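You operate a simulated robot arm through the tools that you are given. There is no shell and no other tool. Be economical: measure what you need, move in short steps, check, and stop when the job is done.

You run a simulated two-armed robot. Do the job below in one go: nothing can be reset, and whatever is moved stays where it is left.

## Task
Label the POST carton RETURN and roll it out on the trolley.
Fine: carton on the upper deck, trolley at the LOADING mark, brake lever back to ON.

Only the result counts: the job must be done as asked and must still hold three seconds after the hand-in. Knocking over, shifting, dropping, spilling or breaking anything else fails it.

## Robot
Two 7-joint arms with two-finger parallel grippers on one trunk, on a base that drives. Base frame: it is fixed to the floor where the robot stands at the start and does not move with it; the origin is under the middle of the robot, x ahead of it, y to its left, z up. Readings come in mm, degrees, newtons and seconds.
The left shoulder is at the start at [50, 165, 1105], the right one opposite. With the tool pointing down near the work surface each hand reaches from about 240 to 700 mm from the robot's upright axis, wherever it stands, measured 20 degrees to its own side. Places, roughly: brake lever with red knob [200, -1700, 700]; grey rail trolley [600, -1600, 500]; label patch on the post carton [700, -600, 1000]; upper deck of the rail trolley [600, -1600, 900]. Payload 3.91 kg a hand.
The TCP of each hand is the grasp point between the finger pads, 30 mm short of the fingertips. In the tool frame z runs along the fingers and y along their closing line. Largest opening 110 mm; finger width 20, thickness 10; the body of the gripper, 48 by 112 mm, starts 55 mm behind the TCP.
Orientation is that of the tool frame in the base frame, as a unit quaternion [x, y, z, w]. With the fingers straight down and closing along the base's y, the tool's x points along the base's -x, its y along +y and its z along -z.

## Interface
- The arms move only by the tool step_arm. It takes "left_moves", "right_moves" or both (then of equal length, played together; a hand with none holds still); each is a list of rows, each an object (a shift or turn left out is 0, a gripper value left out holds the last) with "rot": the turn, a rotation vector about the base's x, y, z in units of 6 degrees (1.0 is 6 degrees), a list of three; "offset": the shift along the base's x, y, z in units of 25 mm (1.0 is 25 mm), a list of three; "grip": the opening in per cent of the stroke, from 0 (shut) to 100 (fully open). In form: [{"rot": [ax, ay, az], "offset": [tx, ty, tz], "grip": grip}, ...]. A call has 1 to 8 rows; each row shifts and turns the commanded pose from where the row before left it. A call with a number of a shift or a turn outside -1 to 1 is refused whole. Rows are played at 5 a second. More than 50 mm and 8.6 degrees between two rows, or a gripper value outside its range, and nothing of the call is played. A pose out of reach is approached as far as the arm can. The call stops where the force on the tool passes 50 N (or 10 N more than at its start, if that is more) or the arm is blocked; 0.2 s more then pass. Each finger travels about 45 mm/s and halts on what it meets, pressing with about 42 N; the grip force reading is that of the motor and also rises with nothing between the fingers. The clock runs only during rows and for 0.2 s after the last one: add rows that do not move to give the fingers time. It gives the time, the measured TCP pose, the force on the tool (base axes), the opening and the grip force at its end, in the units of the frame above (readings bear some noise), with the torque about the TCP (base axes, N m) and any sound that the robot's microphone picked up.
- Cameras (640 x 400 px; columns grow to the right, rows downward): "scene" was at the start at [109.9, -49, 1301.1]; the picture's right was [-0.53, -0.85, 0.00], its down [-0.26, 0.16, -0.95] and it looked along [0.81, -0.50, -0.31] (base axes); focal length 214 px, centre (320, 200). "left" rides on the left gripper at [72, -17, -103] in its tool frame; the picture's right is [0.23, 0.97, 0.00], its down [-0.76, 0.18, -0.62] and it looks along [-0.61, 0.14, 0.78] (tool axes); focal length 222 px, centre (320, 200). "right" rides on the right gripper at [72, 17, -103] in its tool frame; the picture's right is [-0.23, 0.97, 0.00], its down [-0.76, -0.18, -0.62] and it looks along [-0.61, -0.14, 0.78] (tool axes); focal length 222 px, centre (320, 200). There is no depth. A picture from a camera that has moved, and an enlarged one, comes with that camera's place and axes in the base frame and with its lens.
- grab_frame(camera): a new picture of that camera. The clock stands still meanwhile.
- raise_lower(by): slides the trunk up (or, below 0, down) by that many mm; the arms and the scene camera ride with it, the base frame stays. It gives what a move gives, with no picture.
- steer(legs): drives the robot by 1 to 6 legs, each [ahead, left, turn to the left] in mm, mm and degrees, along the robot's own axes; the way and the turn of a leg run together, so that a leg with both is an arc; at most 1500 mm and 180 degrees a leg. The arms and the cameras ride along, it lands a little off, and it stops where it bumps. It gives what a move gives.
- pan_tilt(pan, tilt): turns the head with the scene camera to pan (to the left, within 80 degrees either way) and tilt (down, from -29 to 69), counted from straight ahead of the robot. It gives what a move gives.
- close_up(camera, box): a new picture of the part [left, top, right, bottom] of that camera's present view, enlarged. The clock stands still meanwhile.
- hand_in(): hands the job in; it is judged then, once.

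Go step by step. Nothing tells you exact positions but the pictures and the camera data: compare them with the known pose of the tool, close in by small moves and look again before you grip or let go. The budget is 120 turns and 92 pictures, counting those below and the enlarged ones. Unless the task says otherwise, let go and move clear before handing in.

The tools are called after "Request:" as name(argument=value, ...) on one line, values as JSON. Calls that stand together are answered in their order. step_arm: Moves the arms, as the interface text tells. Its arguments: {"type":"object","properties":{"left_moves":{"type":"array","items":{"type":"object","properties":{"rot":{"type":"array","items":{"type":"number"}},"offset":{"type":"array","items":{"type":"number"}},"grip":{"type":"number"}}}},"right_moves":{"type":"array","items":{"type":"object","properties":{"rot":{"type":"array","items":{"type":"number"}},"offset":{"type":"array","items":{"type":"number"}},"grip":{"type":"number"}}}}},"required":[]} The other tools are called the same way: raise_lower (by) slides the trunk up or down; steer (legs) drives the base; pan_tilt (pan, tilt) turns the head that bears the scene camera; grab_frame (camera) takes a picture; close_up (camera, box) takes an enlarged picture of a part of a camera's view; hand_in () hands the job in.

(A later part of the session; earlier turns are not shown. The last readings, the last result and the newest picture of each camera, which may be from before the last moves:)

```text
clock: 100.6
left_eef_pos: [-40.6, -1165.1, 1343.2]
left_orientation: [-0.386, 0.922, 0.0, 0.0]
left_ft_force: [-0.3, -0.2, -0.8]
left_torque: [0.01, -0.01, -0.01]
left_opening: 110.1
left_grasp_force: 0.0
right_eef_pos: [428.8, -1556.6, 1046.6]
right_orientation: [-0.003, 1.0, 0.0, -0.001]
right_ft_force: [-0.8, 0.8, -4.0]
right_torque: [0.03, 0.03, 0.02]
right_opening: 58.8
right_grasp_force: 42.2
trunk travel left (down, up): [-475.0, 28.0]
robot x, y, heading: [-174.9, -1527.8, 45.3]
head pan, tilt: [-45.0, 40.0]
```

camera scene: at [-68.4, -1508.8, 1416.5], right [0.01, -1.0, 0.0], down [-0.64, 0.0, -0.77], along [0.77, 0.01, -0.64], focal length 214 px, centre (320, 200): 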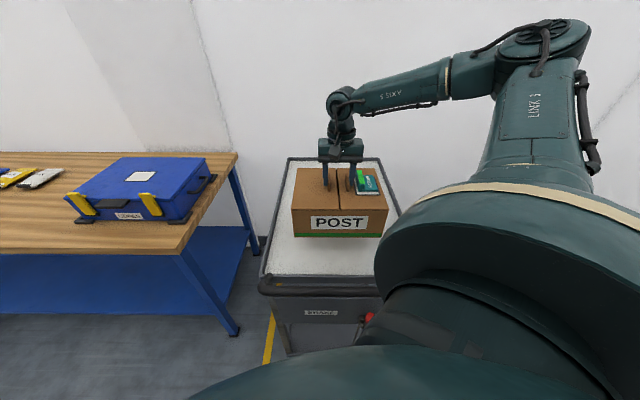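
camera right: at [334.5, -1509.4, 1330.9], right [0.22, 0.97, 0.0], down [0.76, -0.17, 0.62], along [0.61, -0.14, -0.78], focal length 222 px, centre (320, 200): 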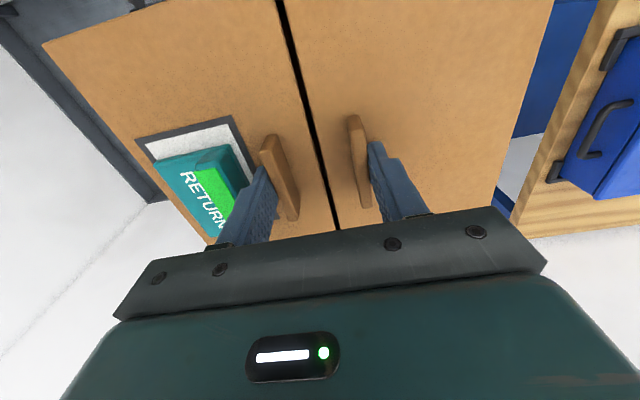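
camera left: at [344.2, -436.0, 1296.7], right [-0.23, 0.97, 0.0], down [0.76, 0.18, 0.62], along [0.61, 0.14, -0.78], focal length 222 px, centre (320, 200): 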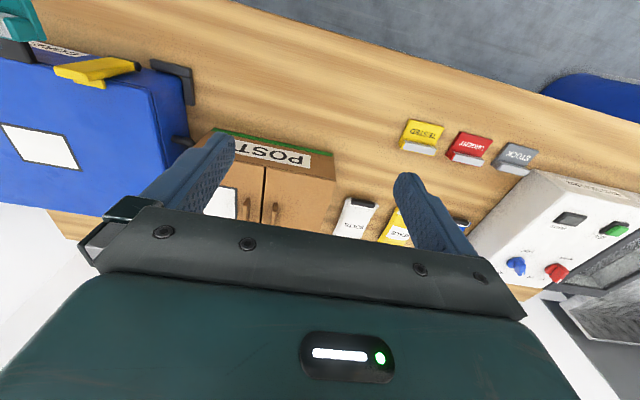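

Still airborne; continuing in 2–3 mm steps.

Request:
step_arm(right_moves=[{"offset": [0, 0, -0.1]}, {"offset": [0, 0, -0.1]}])

Request:
step_arm(right_moves=[{"offset": [0, 0, -0.1]}, {"offset": [0, 0, -0.1]}])

Request:
step_arm(right_moves=[{"offset": [0, 0, -0.1]}])

Request:
close_up(camera="scene", box=[250, 130, 410, 290])

```text
clock: 101.2
left_eef_pos: [-41.0, -1164.8, 1342.9]
left_orientation: [-0.387, 0.922, -0.001, 0.0]
left_ft_force: [-0.4, -0.4, -0.5]
left_torque: [0.05, -0.01, 0.01]
left_opening: 109.7
left_grasp_force: 0.0
right_eef_pos: [428.3, -1556.4, 1041.9]
right_orientation: [-0.003, 1.0, 0.0, 0.0]
right_ft_force: [-0.5, -0.3, -4.3]
right_torque: [0.0, 0.04, -0.01]
right_opening: 58.9
right_grasp_force: 41.9
trunk travel left (down, up): [-475.0, 28.0]
robot x, y, heading: [-175.5, -1531.3, 45.3]
head pan, tilt: [-45.0, 40.0]
```

```text
clock: 101.8
left_eef_pos: [-40.9, -1165.4, 1343.9]
left_orientation: [-0.386, 0.922, 0.0, -0.001]
left_ft_force: [-0.2, 0.5, -0.6]
left_torque: [0.01, -0.01, -0.01]
left_opening: 109.9
left_grasp_force: 0.1
right_eef_pos: [426.4, -1556.2, 1037.7]
right_orientation: [-0.003, 1.0, 0.0, 0.0]
right_ft_force: [-0.1, -0.7, -3.7]
right_torque: [0.05, -0.02, 0.0]
right_opening: 59.0
right_grasp_force: 42.0
trunk travel left (down, up): [-475.0, 28.0]
robot x, y, heading: [-177.2, -1532.5, 45.2]
head pan, tilt: [-45.0, 40.0]
```

```text
clock: 102.2
left_eef_pos: [-41.1, -1165.5, 1343.9]
left_orientation: [-0.386, 0.922, 0.001, 0.0]
left_ft_force: [-0.7, 0.0, 0.6]
left_torque: [0.02, -0.02, 0.01]
left_opening: 110.0
left_grasp_force: 0.1
right_eef_pos: [427.8, -1556.4, 1033.7]
right_orientation: [-0.003, 1.0, 0.0, -0.001]
right_ft_force: [1.0, 0.6, -3.4]
right_torque: [0.03, 0.03, 0.02]
right_opening: 58.9
right_grasp_force: 41.8
trunk travel left (down, up): [-475.0, 28.0]
robot x, y, heading: [-176.5, -1525.8, 45.6]
head pan, tilt: [-45.0, 40.0]
```

```text
2.50 times, centred on (330, 210) of scene
camera zoom: at [-68.3, -1508.8, 1416.4], right [0.01, -1.0, 0.0], down [-0.64, 0.0, -0.77], along [0.77, 0.01, -0.64], focal length 536 px, centre (295, 175)
```

zoom: 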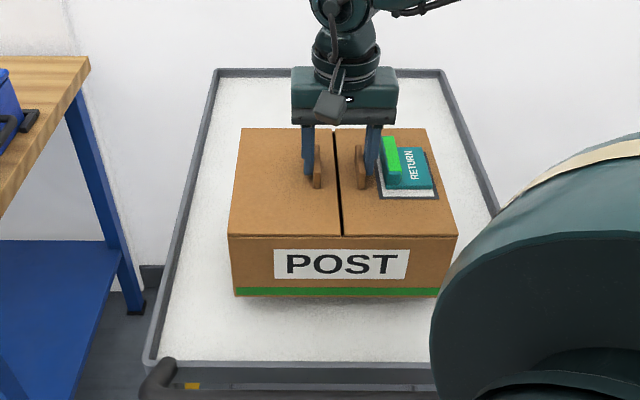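

Almost there; a soft shadow shows beneath it. Continuing.

Request:
step_arm(right_moves=[{"offset": [0, 0, -0.1]}, {"offset": [0, 0, -0.1]}])

Request:
step_arm(right_moves=[{"offset": [0, 0, -0.1]}, {"offset": [0, 0, -0.1]}])

Request:
step_arm(right_moves=[{"offset": [0, 0, -0.08]}])

```text
clock: 102.8
left_eef_pos: [-40.6, -1166.2, 1344.5]
left_orientation: [-0.387, 0.922, 0.0, -0.001]
left_ft_force: [0.1, 1.0, 0.3]
left_torque: [-0.04, -0.01, -0.02]
left_opening: 109.9
left_grasp_force: 0.1
right_eef_pos: [427.4, -1557.4, 1029.4]
right_orientation: [-0.001, 1.0, -0.001, 0.0]
right_ft_force: [0.2, -0.8, -3.8]
right_torque: [0.05, 0.01, 0.01]
right_opening: 59.2
right_grasp_force: 42.7
trunk travel left (down, up): [-475.0, 28.0]
robot x, y, heading: [-174.2, -1528.2, 45.3]
head pan, tilt: [-45.0, 40.0]
```

```text
clock: 103.4
left_eef_pos: [-42.4, -1165.0, 1345.1]
left_orientation: [-0.387, 0.922, 0.0, 0.0]
left_ft_force: [-0.5, 0.4, -0.4]
left_torque: [0.02, 0.02, 0.02]
left_opening: 110.1
left_grasp_force: 0.1
right_eef_pos: [428.0, -1556.3, 1024.4]
right_orientation: [-0.003, 1.0, 0.0, -0.001]
right_ft_force: [-0.1, -0.2, -3.8]
right_torque: [0.03, 0.01, 0.03]
right_opening: 58.9
right_grasp_force: 42.0
trunk travel left (down, up): [-475.0, 28.0]
robot x, y, heading: [-174.3, -1532.4, 45.3]
head pan, tilt: [-45.0, 40.0]
```

```text
clock: 103.8
left_eef_pos: [-40.7, -1166.5, 1344.1]
left_orientation: [-0.387, 0.922, 0.0, 0.0]
left_ft_force: [0.0, 0.0, -0.6]
left_torque: [-0.02, -0.03, -0.04]
left_opening: 109.8
left_grasp_force: 0.1
right_eef_pos: [427.7, -1556.8, 1021.9]
right_orientation: [-0.003, 1.0, 0.0, -0.001]
right_ft_force: [-0.3, 0.1, -3.9]
right_torque: [0.03, 0.03, -0.01]
right_opening: 59.1
right_grasp_force: 41.7
trunk travel left (down, up): [-475.0, 28.0]
robot x, y, heading: [-174.7, -1528.0, 45.2]
head pan, tilt: [-45.0, 40.0]
```

Request:
close_up(camera="scene", box=[290, 190, 400, 270])

Request:
step_arm(right_moves=[{"offset": [0, 0, -0.1]}, {"offset": [0, 0, -0.1]}])

Request:
step_arm(right_moves=[{"offset": [0, 0, -0.1]}, {"offset": [0, 0, -0.1]}])

```text
5.00 times, centred on (345, 230) of scene
camera zoom: at [-68.3, -1508.8, 1416.4], right [0.01, -1.0, 0.0], down [-0.64, 0.0, -0.77], along [0.77, 0.01, -0.64], focal length 1072 px, centre (195, 50)
```

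zoom: 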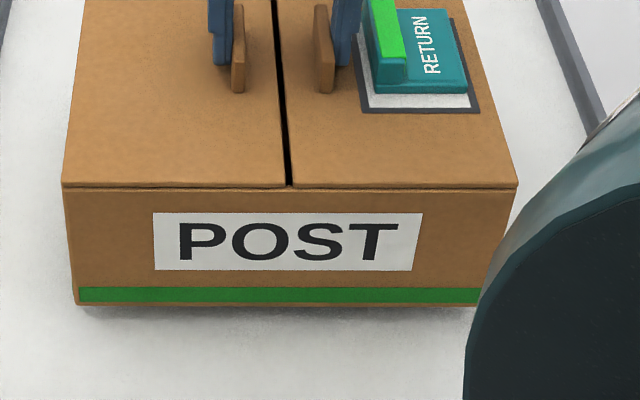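

```text
clock: 104.4
left_eef_pos: [-42.2, -1165.8, 1344.7]
left_orientation: [-0.386, 0.922, 0.0, 0.001]
left_ft_force: [0.2, 0.9, 0.3]
left_torque: [-0.01, 0.01, -0.01]
left_opening: 110.1
left_grasp_force: 0.1
right_eef_pos: [426.0, -1557.6, 1018.3]
right_orientation: [-0.002, 1.0, 0.0, -0.001]
right_ft_force: [0.3, 0.2, -3.4]
right_torque: [-0.01, 0.01, 0.01]
right_opening: 58.9
right_grasp_force: 43.0
trunk travel left (down, up): [-475.0, 28.0]
robot x, y, heading: [-178.2, -1530.7, 45.2]
head pan, tilt: [-45.0, 40.0]
```

```text
clock: 105.0
left_eef_pos: [-42.0, -1165.1, 1343.2]
left_orientation: [-0.386, 0.922, 0.0, 0.0]
left_ft_force: [-0.2, 0.2, -0.1]
left_torque: [0.02, 0.02, 0.02]
left_opening: 110.0
left_grasp_force: 0.1
right_eef_pos: [427.3, -1557.0, 1012.7]
right_orientation: [-0.003, 1.0, 0.0, -0.001]
right_ft_force: [-0.5, 1.2, -3.9]
right_torque: [0.02, -0.01, 0.01]
right_opening: 59.0
right_grasp_force: 42.1
trunk travel left (down, up): [-475.0, 28.0]
robot x, y, heading: [-175.5, -1528.9, 45.3]
head pan, tilt: [-45.0, 40.0]
```

Request:
step_arm(right_moves=[{"offset": [0, 0, -0.1]}, {"offset": [0, 0, -0.1]}])

Request:
step_arm(right_moves=[{"offset": [0, 0, -0.1]}, {"offset": [0, 0, -0.1]}])

Request:
close_up(camera="scene", box=[290, 190, 400, 270])

```text
clock: 105.6
left_eef_pos: [-41.1, -1165.5, 1343.5]
left_orientation: [-0.386, 0.922, 0.0, 0.0]
left_ft_force: [-0.1, 0.2, -0.4]
left_torque: [0.0, 0.0, -0.02]
left_opening: 110.2
left_grasp_force: 0.1
right_eef_pos: [427.3, -1556.5, 1008.9]
right_orientation: [-0.003, 1.0, 0.0, -0.001]
right_ft_force: [0.4, -0.2, -3.6]
right_torque: [0.01, 0.02, 0.01]
right_opening: 59.0
right_grasp_force: 42.0
trunk travel left (down, up): [-475.0, 28.0]
robot x, y, heading: [-174.4, -1531.1, 45.1]
head pan, tilt: [-45.0, 40.0]
```

```text
clock: 106.2
left_eef_pos: [-42.3, -1165.3, 1343.8]
left_orientation: [-0.387, 0.922, 0.0, 0.0]
left_ft_force: [0.3, 0.3, 0.4]
left_torque: [-0.02, -0.01, 0.01]
left_opening: 109.9
left_grasp_force: 0.1
right_eef_pos: [428.1, -1557.0, 1003.7]
right_orientation: [-0.003, 1.0, 0.0, 0.0]
right_ft_force: [1.7, -3.5, 7.9]
right_torque: [-0.09, 1.03, 0.04]
right_opening: 59.0
right_grasp_force: 41.7
trunk travel left (down, up): [-475.0, 28.0]
robot x, y, heading: [-174.7, -1530.9, 45.3]
head pan, tilt: [-45.0, 40.0]
```

```text
5.00 times, centred on (345, 230) of scene
camera zoom: at [-69.4, -1509.1, 1416.8], right [0.01, -1.0, 0.0], down [-0.64, 0.0, -0.77], along [0.77, 0.01, -0.64], focal length 1072 px, centre (195, 50)
```

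zoom: 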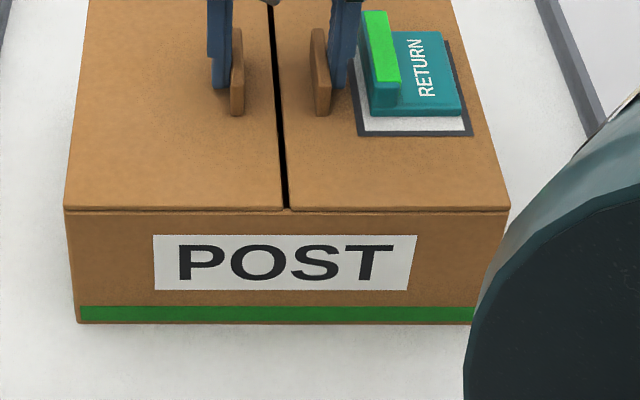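

Contact: the carton is resting on the deck. I'm releasing with the same limited opening and lifting straight out.

Request:
step_arm(right_moves=[{"grip": 70}, {}, {}, {"offset": [0, 0, 0.4]}, {"offset": [0, 0, 1]}, {"offset": [0, 0, 1]}, {"offset": [0, 0, 1]}, {"offset": [0, 0, 1]}])

Request:
step_arm(right_moves=[{"offset": [0, 0, 1]}, {"offset": [-0.5, 0, 1]}, {"offset": [-1, 0, 0.5]}, {"offset": [-1, 0, 0.5]}, {"offset": [-1, 0, 0.5]}])

Request:
grab_frame(camera="scene")

```text
clock: 108.0
left_eef_pos: [-42.6, -1165.4, 1343.7]
left_orientation: [-0.386, 0.922, 0.0, 0.0]
left_ft_force: [0.4, 0.0, 0.1]
left_torque: [-0.03, -0.01, 0.01]
left_opening: 109.8
left_grasp_force: 0.0
right_eef_pos: [427.1, -1557.4, 1113.6]
right_orientation: [-0.002, 1.0, 0.0, -0.002]
right_ft_force: [-1.6, -0.3, -0.7]
right_torque: [0.04, -0.03, 0.01]
right_opening: 77.2
right_grasp_force: 0.1
trunk travel left (down, up): [-475.0, 28.0]
robot x, y, heading: [-175.2, -1533.0, 45.4]
head pan, tilt: [-45.0, 40.0]
```

```text
clock: 109.2
left_eef_pos: [-42.2, -1166.4, 1344.5]
left_orientation: [-0.386, 0.923, 0.0, 0.0]
left_ft_force: [0.0, 0.4, -0.4]
left_torque: [0.02, -0.02, 0.0]
left_opening: 110.0
left_grasp_force: 0.0
right_eef_pos: [339.1, -1556.9, 1200.2]
right_orientation: [-0.002, 1.0, -0.001, 0.0]
right_ft_force: [-0.4, 0.3, 0.4]
right_torque: [0.01, -0.01, -0.02]
right_opening: 77.1
right_grasp_force: 0.0
trunk travel left (down, up): [-475.0, 28.0]
robot x, y, heading: [-176.2, -1531.8, 45.4]
head pan, tilt: [-45.0, 40.0]
```

```text
35 pictures are left
camera scene: at [-69.3, -1508.9, 1416.6], right [0.01, -1.0, 0.0], down [-0.64, 0.0, -0.77], along [0.77, 0.01, -0.64], focal length 214 px, centre (320, 200)
```

scene: 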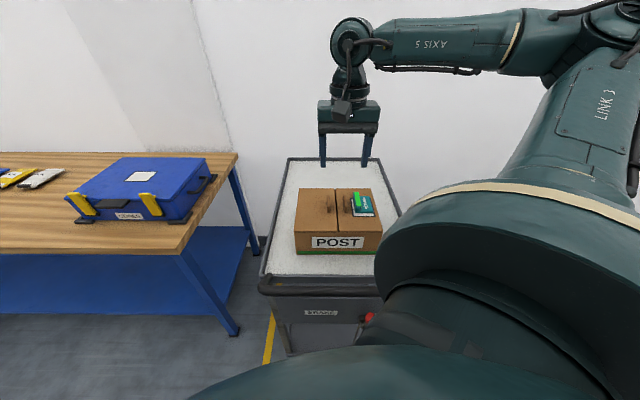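

The carton is on the deck. I'm backing away, facing forward, and examining the brake and floor.

Request:
steer(legs=[[-318, 318, 0], [0, 0, -45]])

Request:
pan_tilt(pan=0, tilt=38)

Request:
grab_frame(camera="scene")

```text
clock: 114.5
left_eef_pos: [-269.2, -1370.6, 1343.4]
left_orientation: [-0.006, 1.0, -0.001, 0.0]
left_ft_force: [0.8, 0.7, -0.4]
left_torque: [0.02, -0.02, -0.04]
left_opening: 110.4
left_grasp_force: 0.0
right_eef_pos: [-272.9, -1916.2, 1199.2]
right_orientation: [0.378, 0.926, 0.001, 0.0]
right_ft_force: [0.5, 0.2, -0.6]
right_torque: [0.03, -0.03, 0.01]
right_opening: 76.9
right_grasp_force: 0.1
trunk travel left (down, up): [-475.0, 28.0]
robot x, y, heading: [-620.4, -1535.6, 1.1]
head pan, tilt: [-45.0, 40.0]
```

```text
clock: 115.7
left_eef_pos: [-269.3, -1370.0, 1343.8]
left_orientation: [-0.007, 1.0, 0.0, 0.0]
left_ft_force: [0.0, 0.0, 0.7]
left_torque: [-0.02, -0.01, 0.04]
left_opening: 109.8
left_grasp_force: 0.0
right_eef_pos: [-272.9, -1915.7, 1200.0]
right_orientation: [0.377, 0.926, 0.0, -0.001]
right_ft_force: [0.1, -0.6, 0.3]
right_torque: [-0.01, -0.01, 0.02]
right_opening: 77.0
right_grasp_force: 0.0
trunk travel left (down, up): [-475.0, 28.0]
robot x, y, heading: [-622.2, -1535.1, 0.9]
head pan, tilt: [0.0, 38.0]
```

```text
34 pictures are left
camera scene: at [-504.1, -1533.7, 1419.5], right [0.01, -1.0, 0.0], down [-0.62, -0.01, -0.79], along [0.79, 0.01, -0.62], focal length 214 px, centre (320, 200)
```

scene: 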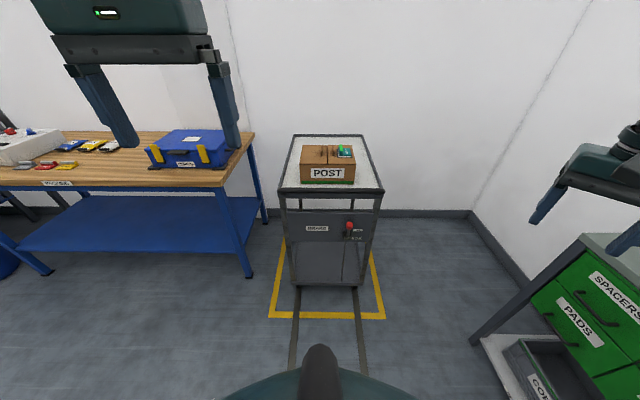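

A clear view: handle bar in front, brake panel with red-knobbed lever below it. I'll zoom into the panel.

Request:
close_up(camera="scene", box=[270, 175, 400, 260])

Request:
steer(legs=[[0, -600, 0], [0, 0, 90]])

Request:
pan_tilt(pan=40, tilt=35)

Request:
grab_frame(camera="scene")

```text
4.71 times, centred on (335, 218) of scene
camera zoom: at [-504.1, -1533.7, 1419.5], right [0.01, -1.0, 0.0], down [-0.62, -0.01, -0.79], along [0.79, 0.01, -0.62], focal length 1009 px, centre (249, 118)
```

zoom: 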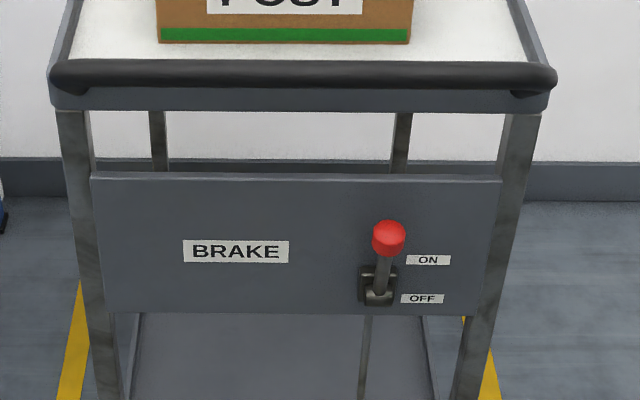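

```text
clock: 120.9
left_eef_pos: [-261.9, -1939.1, 1344.8]
left_orientation: [-0.004, 1.0, 0.0, -0.001]
left_ft_force: [-0.2, -0.2, -0.1]
left_torque: [-0.02, 0.02, 0.02]
left_opening: 109.8
left_grasp_force: 0.0
right_eef_pos: [-269.9, -2485.1, 1200.6]
right_orientation: [0.381, 0.925, -0.001, -0.001]
right_ft_force: [-0.6, 0.1, 1.0]
right_torque: [0.01, -0.02, 0.04]
right_opening: 77.2
right_grasp_force: 0.0
trunk travel left (down, up): [-475.0, 28.0]
robot x, y, heading: [-614.8, -2101.8, 0.4]
head pan, tilt: [0.0, 38.0]
stopped in leg 1: the robot was blocked; the commanded pose is now the measured one
```

```text
clock: 121.9
left_eef_pos: [-262.8, -1938.8, 1343.9]
left_orientation: [-0.004, 1.0, 0.0, 0.0]
left_ft_force: [0.3, -0.5, -0.1]
left_torque: [-0.01, -0.02, 0.02]
left_opening: 109.9
left_grasp_force: 0.0
right_eef_pos: [-270.0, -2485.5, 1199.6]
right_orientation: [0.381, 0.925, 0.0, -0.001]
right_ft_force: [0.9, 0.3, 0.2]
right_torque: [-0.01, 0.03, 0.0]
right_opening: 77.2
right_grasp_force: 0.0
trunk travel left (down, up): [-475.0, 28.0]
robot x, y, heading: [-612.4, -2104.0, 0.5]
head pan, tilt: [40.0, 35.0]
```

```text
32 pictures are left
camera scene: at [-517.4, -2044.9, 1424.1], right [0.65, -0.76, 0.0], down [-0.44, -0.37, -0.82], along [0.62, 0.53, -0.57], focal length 214 px, centre (320, 200)
```

scene: 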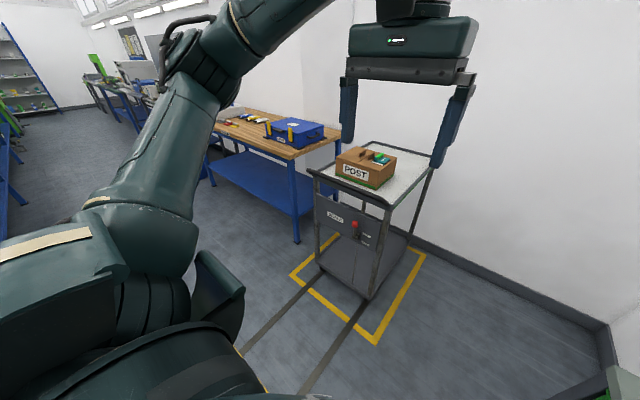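

I grazed the stores cabinet's side, so I'll step back left. The brake lever is up at ON. A yellow line crosses the rails near x≈-440; I'll turn to see the LOADING mark itself.

Request:
steer(legs=[[0, 150, 0], [0, 0, 110]])

Request:
pan_tilt(pan=20, tilt=38)

Request:
grab_frame(camera="scene")

```text
clock: 128.5
left_eef_pos: [-885.9, -1674.5, 1343.7]
left_orientation: [0.819, -0.574, 0.001, -0.001]
left_ft_force: [0.2, -0.3, 0.2]
left_torque: [0.0, -0.03, -0.03]
left_opening: 110.1
left_grasp_force: 0.0
right_eef_pos: [-370.3, -1499.7, 1198.4]
right_orientation: [-0.535, 0.845, 0.0, -0.001]
right_ft_force: [-1.3, 0.0, -0.4]
right_torque: [0.02, -0.01, -0.01]
right_opening: 76.9
right_grasp_force: 0.0
trunk travel left (down, up): [-475.0, 28.0]
robot x, y, heading: [-613.2, -1954.7, 110.0]
head pan, tilt: [40.0, 35.0]
```

```text
clock: 129.3
left_eef_pos: [-887.5, -1674.5, 1344.5]
left_orientation: [0.819, -0.574, 0.0, -0.001]
left_ft_force: [0.2, 0.5, -0.8]
left_torque: [-0.02, 0.0, -0.04]
left_opening: 109.9
left_grasp_force: 0.1
right_eef_pos: [-370.1, -1499.5, 1199.5]
right_orientation: [-0.535, 0.845, 0.0, -0.001]
right_ft_force: [-0.2, 0.4, -0.2]
right_torque: [0.0, 0.02, 0.0]
right_opening: 76.8
right_grasp_force: 0.0
trunk travel left (down, up): [-475.0, 28.0]
robot x, y, heading: [-617.5, -1950.8, 110.0]
head pan, tilt: [20.0, 38.0]
```

```text
31 pictures are left
camera scene: at [-680.2, -1858.9, 1419.5], right [0.77, 0.64, 0.0], down [0.4, -0.47, -0.79], along [-0.51, 0.6, -0.62], focal length 214 px, centre (320, 200)
```

scene: 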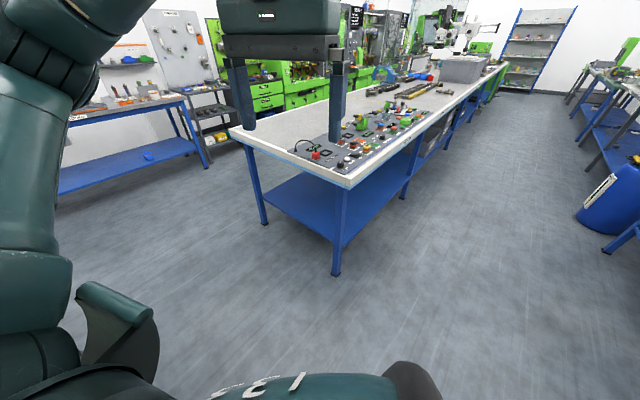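

Request:
pan_tilt(pan=-40, tilt=50)

Request:
grab_frame(camera="scene")

```text
clock: 130.6
left_eef_pos: [-886.2, -1674.0, 1343.5]
left_orientation: [0.819, -0.574, 0.0, 0.0]
left_ft_force: [0.1, 0.2, 0.4]
left_torque: [0.02, -0.01, -0.03]
left_opening: 110.0
left_grasp_force: 0.0
right_eef_pos: [-369.9, -1498.4, 1200.2]
right_orientation: [-0.535, 0.845, -0.001, -0.001]
right_ft_force: [0.0, -0.8, 0.7]
right_torque: [0.03, -0.02, -0.02]
right_opening: 76.9
right_grasp_force: 0.1
trunk travel left (down, up): [-475.0, 28.0]
robot x, y, heading: [-613.9, -1953.1, 110.0]
head pan, tilt: [-40.0, 50.0]
```

```text
30 pictures are left
camera scene: at [-598.4, -1852.7, 1402.3], right [0.94, -0.34, 0.0], down [-0.26, -0.72, -0.64], along [0.22, 0.6, -0.77], focal length 214 px, centre (320, 200)
```

scene: 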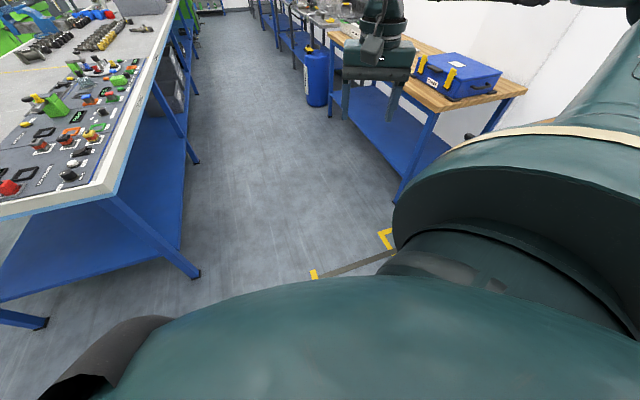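

A yellow mark lies at the rail ends near x≈-460. The right hand is right above that area, so I'll use its camera.

Request:
grab_frame(camera="right")

Request:
grab_frame(camera="left")

```text
29 pictures are left
camera right: at [-416.8, -1556.7, 1304.0], right [-0.78, 0.62, 0.0], down [0.49, 0.61, 0.62], along [0.39, 0.49, -0.78], focal length 222 px, centre (320, 200)
```

right: 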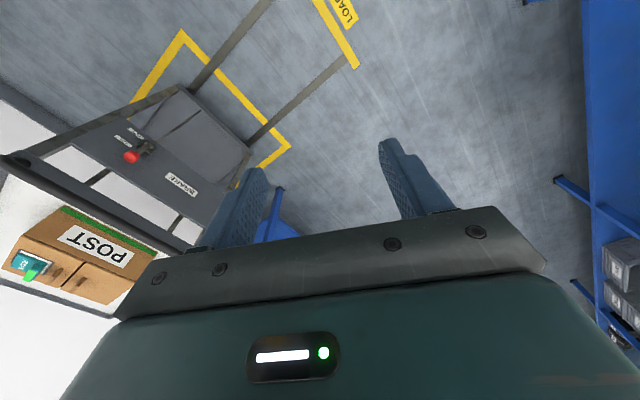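

```text
28 pictures are left
camera left: at [-847.2, -1737.4, 1447.1], right [-0.84, -0.55, 0.0], down [-0.43, 0.66, 0.62], along [-0.34, 0.52, -0.78], focal length 222 px, centre (320, 200)
```

left: 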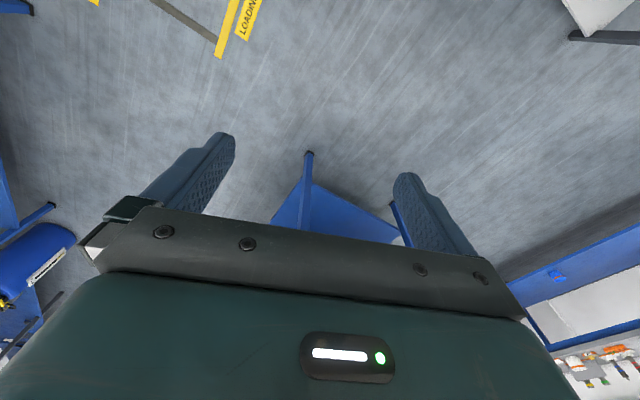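

The LOADING mark is a yellow line across the rail ends at x≈-450, with its sign just beyond. The brake knob is about [188, -1659, 735]. I'll drive round to face the panel.

Request:
steer(legs=[[413, -416, 0], [0, 0, -110]])

Request:
pan_tilt(pan=-20, tilt=42)

Request:
raise_lower(by=-300)

Request:
grab_frame(camera="scene")

```text
clock: 139.4
left_eef_pos: [-14.0, -1261.3, 1344.4]
left_orientation: [-0.001, 1.0, -0.001, 0.0]
left_ft_force: [-0.5, 0.4, -0.4]
left_torque: [0.0, -0.01, 0.01]
left_opening: 109.9
left_grasp_force: 0.0
right_eef_pos: [-25.6, -1807.6, 1198.9]
right_orientation: [0.384, 0.923, 0.001, -0.001]
right_ft_force: [0.9, -0.1, 0.1]
right_torque: [0.05, -0.02, 0.0]
right_opening: 77.1
right_grasp_force: 0.1
trunk travel left (down, up): [-475.0, 28.0]
robot x, y, heading: [-367.7, -1418.9, 0.1]
head pan, tilt: [-40.0, 50.0]
```

```text
clock: 140.2
left_eef_pos: [-13.1, -1259.3, 1342.8]
left_orientation: [0.0, 1.0, 0.001, 0.0]
left_ft_force: [0.0, 0.4, -0.4]
left_torque: [0.0, -0.02, -0.03]
left_opening: 109.9
left_grasp_force: 0.1
right_eef_pos: [-25.8, -1806.7, 1199.4]
right_orientation: [0.385, 0.923, 0.0, -0.001]
right_ft_force: [0.4, 0.1, 0.1]
right_torque: [0.02, 0.01, 0.0]
right_opening: 76.9
right_grasp_force: 0.3
trunk travel left (down, up): [-475.0, 28.0]
robot x, y, heading: [-369.6, -1422.5, -0.1]
head pan, tilt: [-20.0, 42.0]
```

```text
clock: 143.2
left_eef_pos: [-14.5, -1260.1, 1044.2]
left_orientation: [0.0, 1.0, -0.001, 0.001]
left_ft_force: [-0.4, 0.3, 0.5]
left_torque: [0.01, -0.06, 0.0]
left_opening: 110.2
left_grasp_force: 0.0
right_eef_pos: [-26.8, -1807.1, 899.8]
right_orientation: [0.385, 0.923, 0.0, 0.0]
right_ft_force: [0.2, 0.3, 0.2]
right_torque: [0.0, 0.04, 0.02]
right_opening: 76.8
right_grasp_force: 0.1
trunk travel left (down, up): [-175.0, 328.0]
robot x, y, heading: [-366.7, -1424.0, -0.1]
head pan, tilt: [-20.0, 42.0]
```

```text
27 pictures are left
camera scene: at [-259.1, -1449.2, 1113.6], right [-0.34, -0.94, 0.0], down [-0.63, 0.23, -0.74], along [0.7, -0.26, -0.67], focal length 214 px, centre (320, 200)
```

scene: 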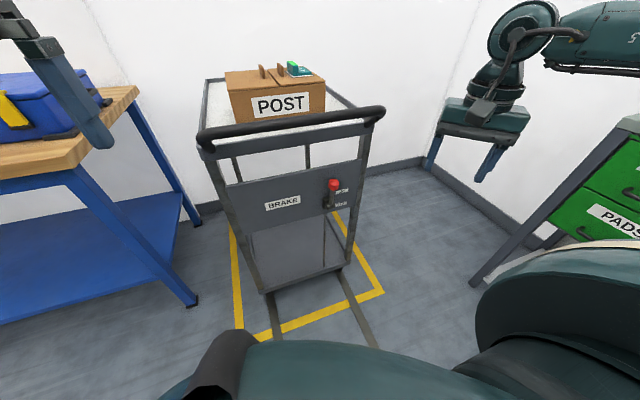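

Request:
close_up(camera="scene", box=[295, 150, 375, 220])

Request:
step_arm(right_moves=[{"rot": [0, 0, -1], "grip": 0}, {"rot": [0, 0, -1]}, {"rot": [0, 0, -1]}, {"rot": [0, 0, -1]}, {"rot": [0, 0, -1]}, {"rot": [0, 0, -1]}, {"rot": [0, 0, -1]}, {"rot": [0, 0, -1]}])

```text
5.71 times, centred on (335, 185) of scene
camera zoom: at [-259.1, -1449.2, 1113.6], right [-0.34, -0.94, 0.0], down [-0.63, 0.23, -0.74], along [0.7, -0.26, -0.67], focal length 1226 px, centre (234, 286)
```

zoom: 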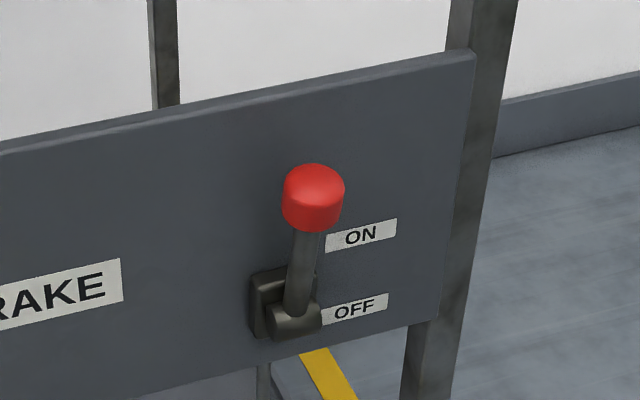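

```text
clock: 145.0
left_eef_pos: [-13.5, -1260.5, 1045.3]
left_orientation: [0.0, 1.0, 0.001, 0.0]
left_ft_force: [0.2, -0.6, -0.2]
left_torque: [0.02, 0.02, 0.01]
left_opening: 110.0
left_grasp_force: 0.0
right_eef_pos: [-25.8, -1807.0, 900.1]
right_orientation: [0.728, 0.686, 0.0, -0.001]
right_ft_force: [-0.1, 0.3, 0.4]
right_torque: [0.0, 0.01, 0.01]
right_opening: 0.0
right_grasp_force: 37.8
trunk travel left (down, up): [-175.0, 328.0]
robot x, y, heading: [-365.9, -1419.7, -0.0]
head pan, tilt: [-20.0, 42.0]
```

The lever pivots near the OFF label with its knob up. I turned the wrong way; I'll yaw back to zero and then pitch the fingers forward (horizontal), since the handle bar overhead rules out a vertical approach.

Request:
step_arm(right_moves=[{"rot": [0, 0, 1]}, {"rot": [0, 0, 1]}, {"rot": [0, 0, 1]}, {"rot": [0, 0, 1]}, {"rot": [0, 0, 1]}, {"rot": [0, 0, 1]}, {"rot": [0, 0, 1]}, {"rot": [0, 0, 1]}])

Request:
step_arm(right_moves=[{"rot": [0, 0, 1], "offset": [-0.5, 0.5, 0]}, {"rot": [0, 0, 1], "offset": [-0.5, 0.5, 0]}, {"rot": [0, 0, 1], "offset": [-0.5, 0.5, 0]}, {"rot": [0, 0, 1], "offset": [-0.5, 0.5, 0]}, {"rot": [0, 0, 1], "offset": [0, 0.5, 0]}, {"rot": [0, 0, 1], "offset": [0, 0.5, 0]}, {"rot": [0, 0, 1], "offset": [0, 0.5, 0]}, {"rot": [0, 0, 0.5], "offset": [0, 0.5, 0]}])

Request:
step_arm(right_moves=[{"rot": [0, -1, 0], "offset": [0, 0.5, 0]}, {"rot": [0, -1, 0], "offset": [0, 0.5, 0]}, {"rot": [0, -1, 0], "offset": [0, 0.2, 0]}, {"rot": [0, -1, 0]}, {"rot": [0, -1, 0]}, {"rot": [0, -1, 0]}, {"rot": [0, -1, 0]}, {"rot": [0, -1, 0]}])

```text
clock: 146.8
left_eef_pos: [-14.6, -1261.7, 1044.1]
left_orientation: [0.0, 1.0, 0.0, 0.0]
left_ft_force: [-0.2, 0.1, 0.6]
left_torque: [0.01, 0.02, -0.02]
left_opening: 109.8
left_grasp_force: 0.0
right_eef_pos: [-25.4, -1807.1, 900.3]
right_orientation: [0.384, 0.923, -0.001, -0.001]
right_ft_force: [0.1, 0.5, 0.5]
right_torque: [-0.02, 0.02, 0.03]
right_opening: 0.2
right_grasp_force: 37.7
trunk travel left (down, up): [-175.0, 328.0]
robot x, y, heading: [-365.0, -1422.4, -0.1]
head pan, tilt: [-20.0, 42.0]
```

```text
clock: 148.6
left_eef_pos: [-13.9, -1261.7, 1043.7]
left_orientation: [0.0, 1.0, 0.0, 0.0]
left_ft_force: [0.4, 0.0, -0.6]
left_torque: [-0.01, -0.03, 0.03]
left_opening: 109.9
left_grasp_force: 0.1
right_eef_pos: [-76.4, -1707.1, 899.6]
right_orientation: [0.002, 1.0, 0.0, -0.001]
right_ft_force: [0.0, 0.2, 0.9]
right_torque: [-0.02, -0.03, -0.03]
right_opening: 0.2
right_grasp_force: 37.5
trunk travel left (down, up): [-175.0, 328.0]
robot x, y, heading: [-364.9, -1423.8, -0.3]
head pan, tilt: [-20.0, 42.0]
```

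```text
clock: 150.4
left_eef_pos: [-14.6, -1261.2, 1043.3]
left_orientation: [0.0, 1.0, 0.001, 0.001]
left_ft_force: [-0.2, 0.2, 0.0]
left_torque: [0.03, 0.03, -0.02]
left_opening: 109.7
left_grasp_force: 0.1
right_eef_pos: [3.4, -1693.1, 959.3]
right_orientation: [0.002, 0.914, 0.001, 0.406]
right_ft_force: [-0.2, -0.5, -0.4]
right_torque: [0.0, 0.0, 0.0]
right_opening: 0.0
right_grasp_force: 38.2
right hand out of reach, approached as far as the arm can: row 4, 5, 6, 7, 8
trunk travel left (down, up): [-175.0, 328.0]
robot x, y, heading: [-368.8, -1422.6, 0.0]
head pan, tilt: [-20.0, 42.0]
```

The wrist was too close to the body for that pitch. I'll back the robot 150 mm and extend the hand while finishing the pitch.

Request:
steer(legs=[[-150, 0, 0]])

Request:
step_arm(right_moves=[{"rot": [0, -1, 0], "offset": [1, 0.1, -0.5]}, {"rot": [0, -1, 0], "offset": [1, 0.1, -0.5]}, {"rot": [0, -1, 0], "offset": [1, 0.1, -0.6]}, {"rot": [0, -1, 0], "offset": [1, 0.1, -0.8]}, {"rot": [0, -1, 0], "offset": [1, 0.1, -1]}, {"rot": [0, -1, 0], "offset": [0.5, 0.1, -1]}, {"rot": [0, -1, 0], "offset": [0, 0, -1]}, {"offset": [0, 0, -0.5]}])

Request:
grab_frame(camera="scene")

```text
clock: 151.8
left_eef_pos: [-164.5, -1261.5, 1043.6]
left_orientation: [0.0, 1.0, 0.0, 0.0]
left_ft_force: [0.3, 0.1, -0.8]
left_torque: [-0.04, -0.02, 0.02]
left_opening: 110.1
left_grasp_force: 0.0
right_eef_pos: [-146.5, -1691.6, 958.2]
right_orientation: [0.002, 0.914, 0.001, 0.405]
right_ft_force: [0.0, 0.2, -0.4]
right_torque: [-0.03, -0.03, -0.03]
right_opening: 0.0
right_grasp_force: 37.6
trunk travel left (down, up): [-175.0, 328.0]
robot x, y, heading: [-517.5, -1419.8, -0.1]
head pan, tilt: [-20.0, 42.0]
```

```text
clock: 153.6
left_eef_pos: [-163.1, -1261.3, 1043.8]
left_orientation: [0.0, 1.0, 0.0, 0.0]
left_ft_force: [0.2, 0.0, 0.8]
left_torque: [0.03, 0.02, -0.05]
left_opening: 110.0
left_grasp_force: 0.0
right_eef_pos: [-20.9, -1675.7, 995.9]
right_orientation: [-0.01, 0.727, 0.013, 0.686]
right_ft_force: [0.6, -0.6, -0.7]
right_torque: [0.01, 0.0, -0.03]
right_opening: 0.0
right_grasp_force: 37.6
right hand out of reach, approached as far as the arm can: row 1, 5, 6, 7, 8
trunk travel left (down, up): [-175.0, 328.0]
robot x, y, heading: [-517.1, -1420.5, -0.3]
head pan, tilt: [-20.0, 42.0]
```

```text
25 pictures are left
camera scene: at [-409.6, -1449.1, 1113.6], right [-0.34, -0.94, 0.0], down [-0.63, 0.23, -0.74], along [0.7, -0.26, -0.67], focal length 214 px, centre (320, 200)
```

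scene: 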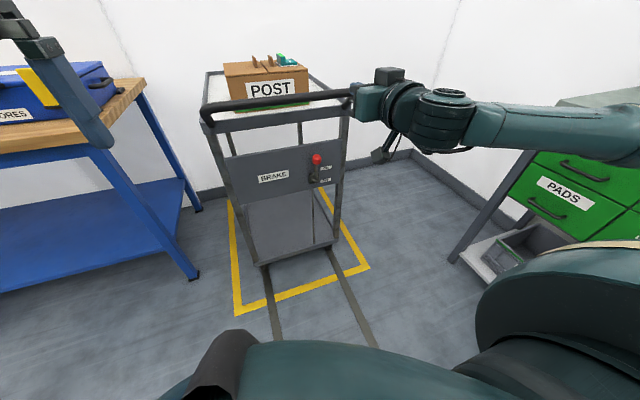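

Horizontal, but it can't go lower this way. A roughly 50° forward-down tilt also clears the handle bar and reaches lower more easily, so I'll lower the trunk and tilt back down.

Request:
raise_lower(by=-150)

Request:
step_arm(right_moves=[{"rot": [0, 1, 0], "offset": [0, 0.1, 0]}, {"rot": [0, 1, 0], "offset": [0, 0.1, 0]}, {"rot": [0, 1, 0], "offset": [0, 0.1, 0]}, {"rot": [0, 1, 0], "offset": [0, 0.1, 0]}, {"rot": [0, 1, 0], "offset": [0, 0.1, 0]}, {"rot": [0, 1, 0], "offset": [0.2, 0.1, 0]}])

Request:
step_arm(right_moves=[{"offset": [0.5, 0, -0.5]}, {"offset": [0.5, 0, -0.5]}, {"offset": [0.5, 0, 0]}])

Request:
grab_frame(camera="scene")

```text
clock: 155.3
left_eef_pos: [-163.5, -1260.8, 893.5]
left_orientation: [0.001, 1.0, 0.0, -0.001]
left_ft_force: [0.9, 0.1, -0.6]
left_torque: [-0.01, 0.0, 0.02]
left_opening: 110.0
left_grasp_force: 0.1
right_eef_pos: [-20.2, -1674.7, 845.8]
right_orientation: [-0.01, 0.727, 0.014, 0.686]
right_ft_force: [0.1, 0.2, 0.2]
right_torque: [-0.02, 0.04, 0.0]
right_opening: 0.0
right_grasp_force: 37.2
trunk travel left (down, up): [-25.0, 478.0]
robot x, y, heading: [-519.5, -1419.6, 0.2]
head pan, tilt: [-20.0, 42.0]
```

```text
clock: 156.8
left_eef_pos: [-164.0, -1260.5, 892.8]
left_orientation: [0.0, 1.0, 0.0, 0.0]
left_ft_force: [-0.2, -0.6, -0.2]
left_torque: [-0.03, 0.0, 0.01]
left_opening: 110.2
left_grasp_force: 0.0
right_eef_pos: [-15.8, -1659.6, 845.9]
right_orientation: [-0.004, 0.904, 0.015, 0.427]
right_ft_force: [0.5, -0.5, 0.6]
right_torque: [0.0, 0.0, -0.03]
right_opening: 0.0
right_grasp_force: 38.1
trunk travel left (down, up): [-25.0, 478.0]
robot x, y, heading: [-518.9, -1417.7, -0.2]
head pan, tilt: [-20.0, 42.0]
```

```text
clock: 157.6
left_eef_pos: [-163.5, -1260.1, 894.5]
left_orientation: [0.0, 1.0, 0.001, 0.0]
left_ft_force: [0.7, -0.3, 0.3]
left_torque: [0.0, -0.01, 0.0]
left_opening: 109.9
left_grasp_force: 0.1
right_eef_pos: [22.3, -1660.3, 820.5]
right_orientation: [-0.006, 0.904, 0.016, 0.427]
right_ft_force: [0.8, -0.1, -0.6]
right_torque: [-0.01, -0.01, 0.01]
right_opening: 0.1
right_grasp_force: 37.5
trunk travel left (down, up): [-25.0, 478.0]
robot x, y, heading: [-520.3, -1423.0, -0.0]
head pan, tilt: [-20.0, 42.0]
```

```text
24 pictures are left
camera scene: at [-409.5, -1449.1, 963.5], right [-0.34, -0.94, 0.0], down [-0.63, 0.23, -0.74], along [0.7, -0.26, -0.67], focal length 214 px, centre (320, 200)
```

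scene: 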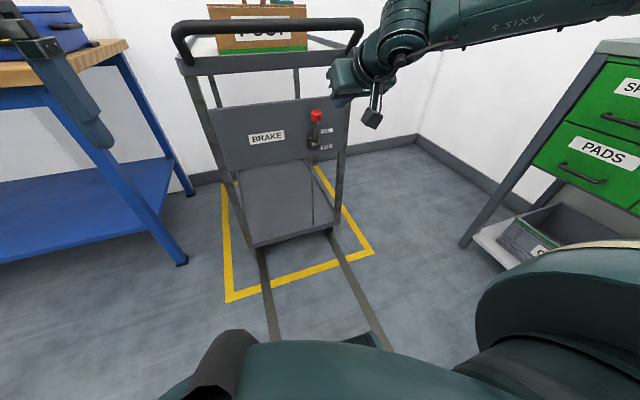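

The lever stands vertical, about 85 mm long, pivoting near [210, -1662, 635], and its knob is close against the panel. So I'll grip the knob between the fingers and guide it along the arc outwards and down. First I line up behind it.

Request:
step_arm(right_moves=[{"offset": [1, 0, -0.2], "grip": 62}, {"offset": [1, 0, -0.3]}, {"offset": [1, 0, -0.3]}, {"offset": [1, -0.1, -0.3]}, {}])

Request:
close_up(camera="scene", box=[250, 50, 410, 170])

Request:
grab_frame(camera="right")

```text
clock: 158.8
left_eef_pos: [-163.6, -1260.2, 893.5]
left_orientation: [0.0, 1.0, 0.0, -0.001]
left_ft_force: [0.2, 0.1, -1.0]
left_torque: [-0.01, 0.01, 0.0]
left_opening: 110.1
left_grasp_force: 0.0
right_eef_pos: [122.1, -1662.4, 792.9]
right_orientation: [-0.005, 0.904, 0.016, 0.428]
right_ft_force: [1.2, 0.5, 0.1]
right_torque: [-0.01, 0.0, 0.02]
right_opening: 68.0
right_grasp_force: 0.1
trunk travel left (down, up): [-25.0, 478.0]
robot x, y, heading: [-516.7, -1424.5, -0.0]
head pan, tilt: [-20.0, 42.0]
```

```text
3.33 times, centred on (330, 110) of scene
camera zoom: at [-409.5, -1449.1, 963.5], right [-0.34, -0.94, 0.0], down [-0.63, 0.23, -0.74], along [0.7, -0.26, -0.67], focal length 715 px, centre (287, 500)
```

zoom: 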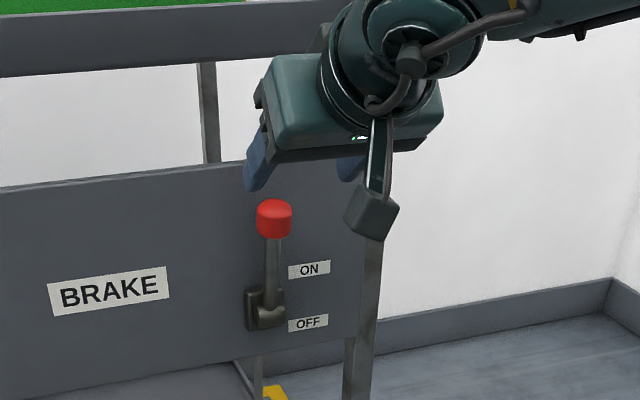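

```text
22 pictures are left
camera right: at [-4.3, -1648.3, 804.1], right [0.12, 0.97, 0.2], down [0.01, -0.2, 0.98], along [0.99, -0.12, -0.03], focal length 222 px, centre (320, 200)
```

right: 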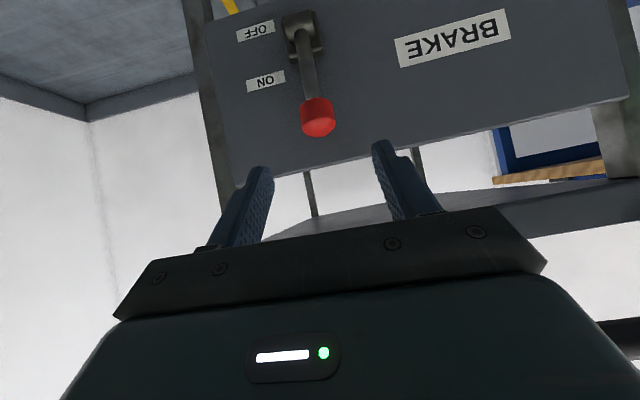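

The knob is at [205, -1659, 720] and centred between the fingers. I'm advancing along the finger axis and then checking before closing.

Request:
step_arm(right_moves=[{"offset": [0.75, 0.1, -0.64]}, {"offset": [0.75, 0, -0.64]}, {"offset": [0.75, 0, -0.64]}, {"offset": [0.68, 0, -0.6]}, {}])

Request:
grab_frame(camera="right")

```text
clock: 159.9
left_eef_pos: [-163.2, -1261.8, 893.5]
left_orientation: [0.0, 1.0, -0.001, 0.0]
left_ft_force: [-0.7, -0.2, 0.4]
left_torque: [0.01, 0.01, -0.02]
left_opening: 110.1
left_grasp_force: 0.1
right_eef_pos: [191.0, -1662.2, 731.9]
right_orientation: [-0.006, 0.904, 0.016, 0.428]
right_ft_force: [0.2, 0.8, 0.1]
right_torque: [0.02, 0.0, 0.0]
right_opening: 68.1
right_grasp_force: 0.0
right hand out of reach, approached as far as the arm can: row 4
trunk travel left (down, up): [-25.0, 478.0]
robot x, y, heading: [-516.7, -1418.8, -0.1]
head pan, tilt: [-20.0, 42.0]
```

```text
21 pictures are left
camera right: at [64.4, -1648.7, 742.3], right [0.12, 0.97, 0.2], down [0.01, -0.2, 0.98], along [0.99, -0.12, -0.03], focal length 222 px, centre (320, 200)
```

right: 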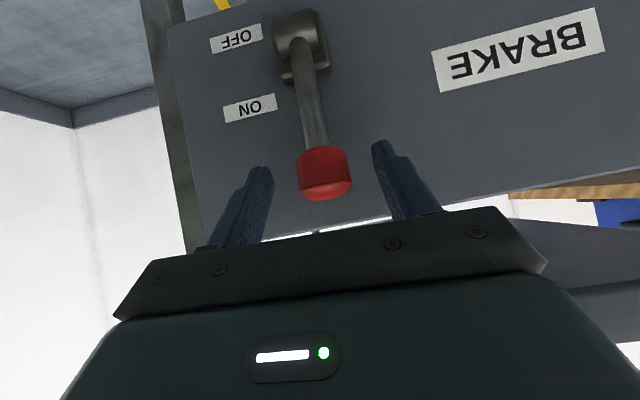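

The knob is between the pads. Closing.

Request:
step_arm(right_moves=[{"grip": 0}, {}, {}, {}, {}])

Request:
close_up(camera="right", box=[180, 0, 460, 220])

```text
clock: 161.2
left_eef_pos: [-162.9, -1259.9, 894.1]
left_orientation: [0.0, 1.0, -0.001, 0.0]
left_ft_force: [0.2, -0.1, 0.1]
left_torque: [-0.01, 0.02, 0.0]
left_opening: 109.7
left_grasp_force: 0.1
right_eef_pos: [191.4, -1661.5, 731.8]
right_orientation: [-0.007, 0.904, 0.017, 0.428]
right_ft_force: [0.9, 9.0, -1.9]
right_torque: [0.16, -0.03, 0.15]
right_opening: 31.0
right_grasp_force: 44.9
trunk travel left (down, up): [-25.0, 478.0]
robot x, y, heading: [-518.7, -1419.8, -0.2]
head pan, tilt: [-20.0, 42.0]
```

```text
1.82 times, centred on (320, 110) of right
camera zoom: at [64.2, -1647.0, 742.4], right [0.12, 0.97, 0.2], down [0.01, -0.2, 0.98], along [0.99, -0.11, -0.03], focal length 404 px, centre (320, 364)
```

zoom: 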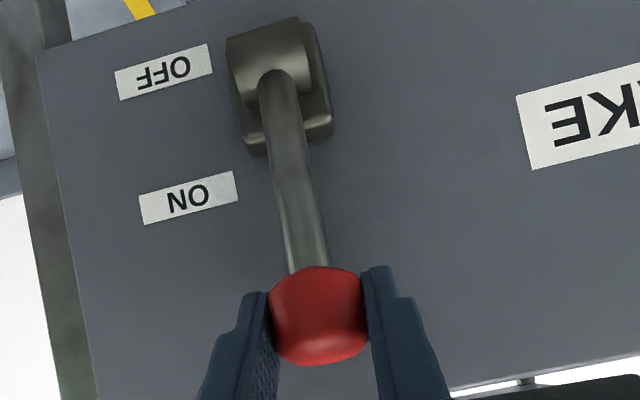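

Knob held. I'm swinging it outwards along the arc in small steps, watching force.

Request:
step_arm(right_moves=[{"offset": [-0.42, 0, -0.13]}, {"offset": [-0.42, 0, -0.15]}, {"offset": [-0.37, 0, -0.22]}, {"offset": [-0.37, 0, -0.26]}])

Request:
close_up(camera="right", box=[180, 0, 460, 220])

```text
clock: 162.2
left_eef_pos: [-164.8, -1260.1, 892.8]
left_orientation: [0.001, 1.0, -0.001, 0.001]
left_ft_force: [-0.9, 0.6, 0.4]
left_torque: [0.01, -0.01, 0.0]
left_opening: 109.8
left_grasp_force: 0.0
right_eef_pos: [151.0, -1660.4, 717.5]
right_orientation: [-0.006, 0.902, 0.017, 0.432]
right_ft_force: [6.6, 7.5, 14.2]
right_torque: [0.1, -1.53, 0.03]
right_opening: 31.4
right_grasp_force: 44.9
trunk travel left (down, up): [-25.0, 478.0]
robot x, y, heading: [-519.1, -1420.2, 0.1]
head pan, tilt: [-20.0, 42.0]
```

```text
1.82 times, centred on (320, 110) of right
camera zoom: at [24.3, -1646.8, 726.1], right [0.12, 0.97, 0.2], down [0.0, -0.2, 0.98], along [0.99, -0.12, -0.02], focal length 404 px, centre (320, 364)
```

zoom: 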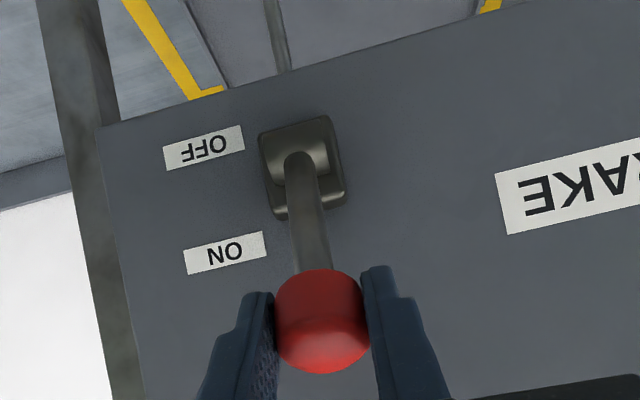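

It's moving freely. Continuing down the arc.

Request:
step_arm(right_moves=[{"offset": [-0.34, 0, -0.28]}, {"offset": [-0.3, 0, -0.33]}, {"offset": [-0.22, 0, -0.38]}, {"offset": [-0.16, 0, -0.42]}, {"offset": [-0.08, 0, -0.44]}])

Request:
close_up(camera="right", box=[180, 0, 460, 220])

```text
clock: 163.3
left_eef_pos: [-166.9, -1259.9, 895.1]
left_orientation: [0.001, 1.0, 0.0, 0.001]
left_ft_force: [-0.1, 0.0, 0.4]
left_torque: [-0.02, 0.0, -0.01]
left_opening: 109.9
left_grasp_force: 0.0
right_eef_pos: [122.0, -1662.1, 669.0]
right_orientation: [-0.006, 0.903, 0.017, 0.429]
right_ft_force: [-19.9, 6.0, 20.7]
right_torque: [0.07, -0.97, -0.03]
right_opening: 31.4
right_grasp_force: 44.9
trunk travel left (down, up): [-25.0, 478.0]
robot x, y, heading: [-518.6, -1419.5, -0.2]
head pan, tilt: [-20.0, 42.0]
```

```text
1.82 times, centred on (320, 110) of right
camera zoom: at [-5.4, -1646.3, 679.1], right [0.12, 0.97, 0.2], down [0.0, -0.2, 0.98], along [0.99, -0.12, -0.03], focal length 404 px, centre (320, 364)
```

zoom: 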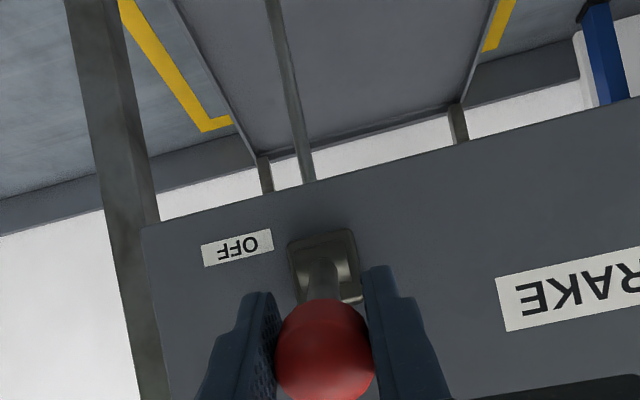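

Request:
step_arm(right_moves=[{"offset": [0.15, 0, -0.4]}, {"offset": [0.05, 0, -0.44]}, {"offset": [0.08, 0, -0.44]}])

Request:
close_up(camera="right", box=[180, 0, 460, 220])

```text
clock: 164.2
left_eef_pos: [-165.5, -1259.4, 894.4]
left_orientation: [0.0, 1.0, -0.001, 0.002]
left_ft_force: [0.6, 0.5, -1.2]
left_torque: [-0.01, -0.02, -0.02]
left_opening: 110.0
left_grasp_force: 0.1
right_eef_pos: [129.3, -1660.0, 634.9]
right_orientation: [-0.008, 0.904, 0.017, 0.427]
right_ft_force: [-25.3, 13.4, 11.7]
right_torque: [-0.1, -0.92, -0.19]
right_opening: 31.6
right_grasp_force: 44.8
trunk travel left (down, up): [-25.0, 478.0]
robot x, y, heading: [-516.8, -1425.2, -0.1]
head pan, tilt: [-20.0, 42.0]
```

```text
1.82 times, centred on (320, 110) of right
camera zoom: at [2.0, -1646.0, 645.0], right [0.12, 0.97, 0.2], down [0.01, -0.2, 0.98], along [0.99, -0.11, -0.03], focal length 404 px, centre (320, 364)
```

zoom: 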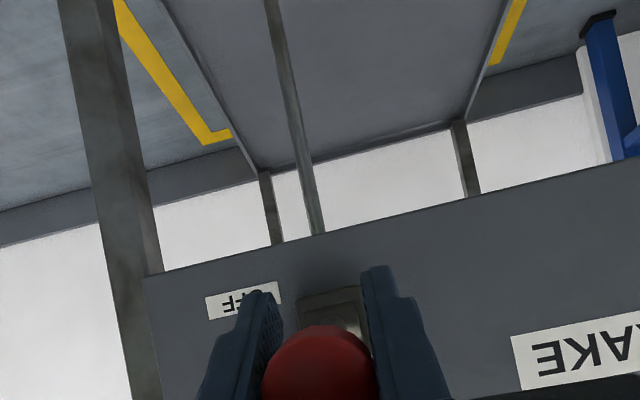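

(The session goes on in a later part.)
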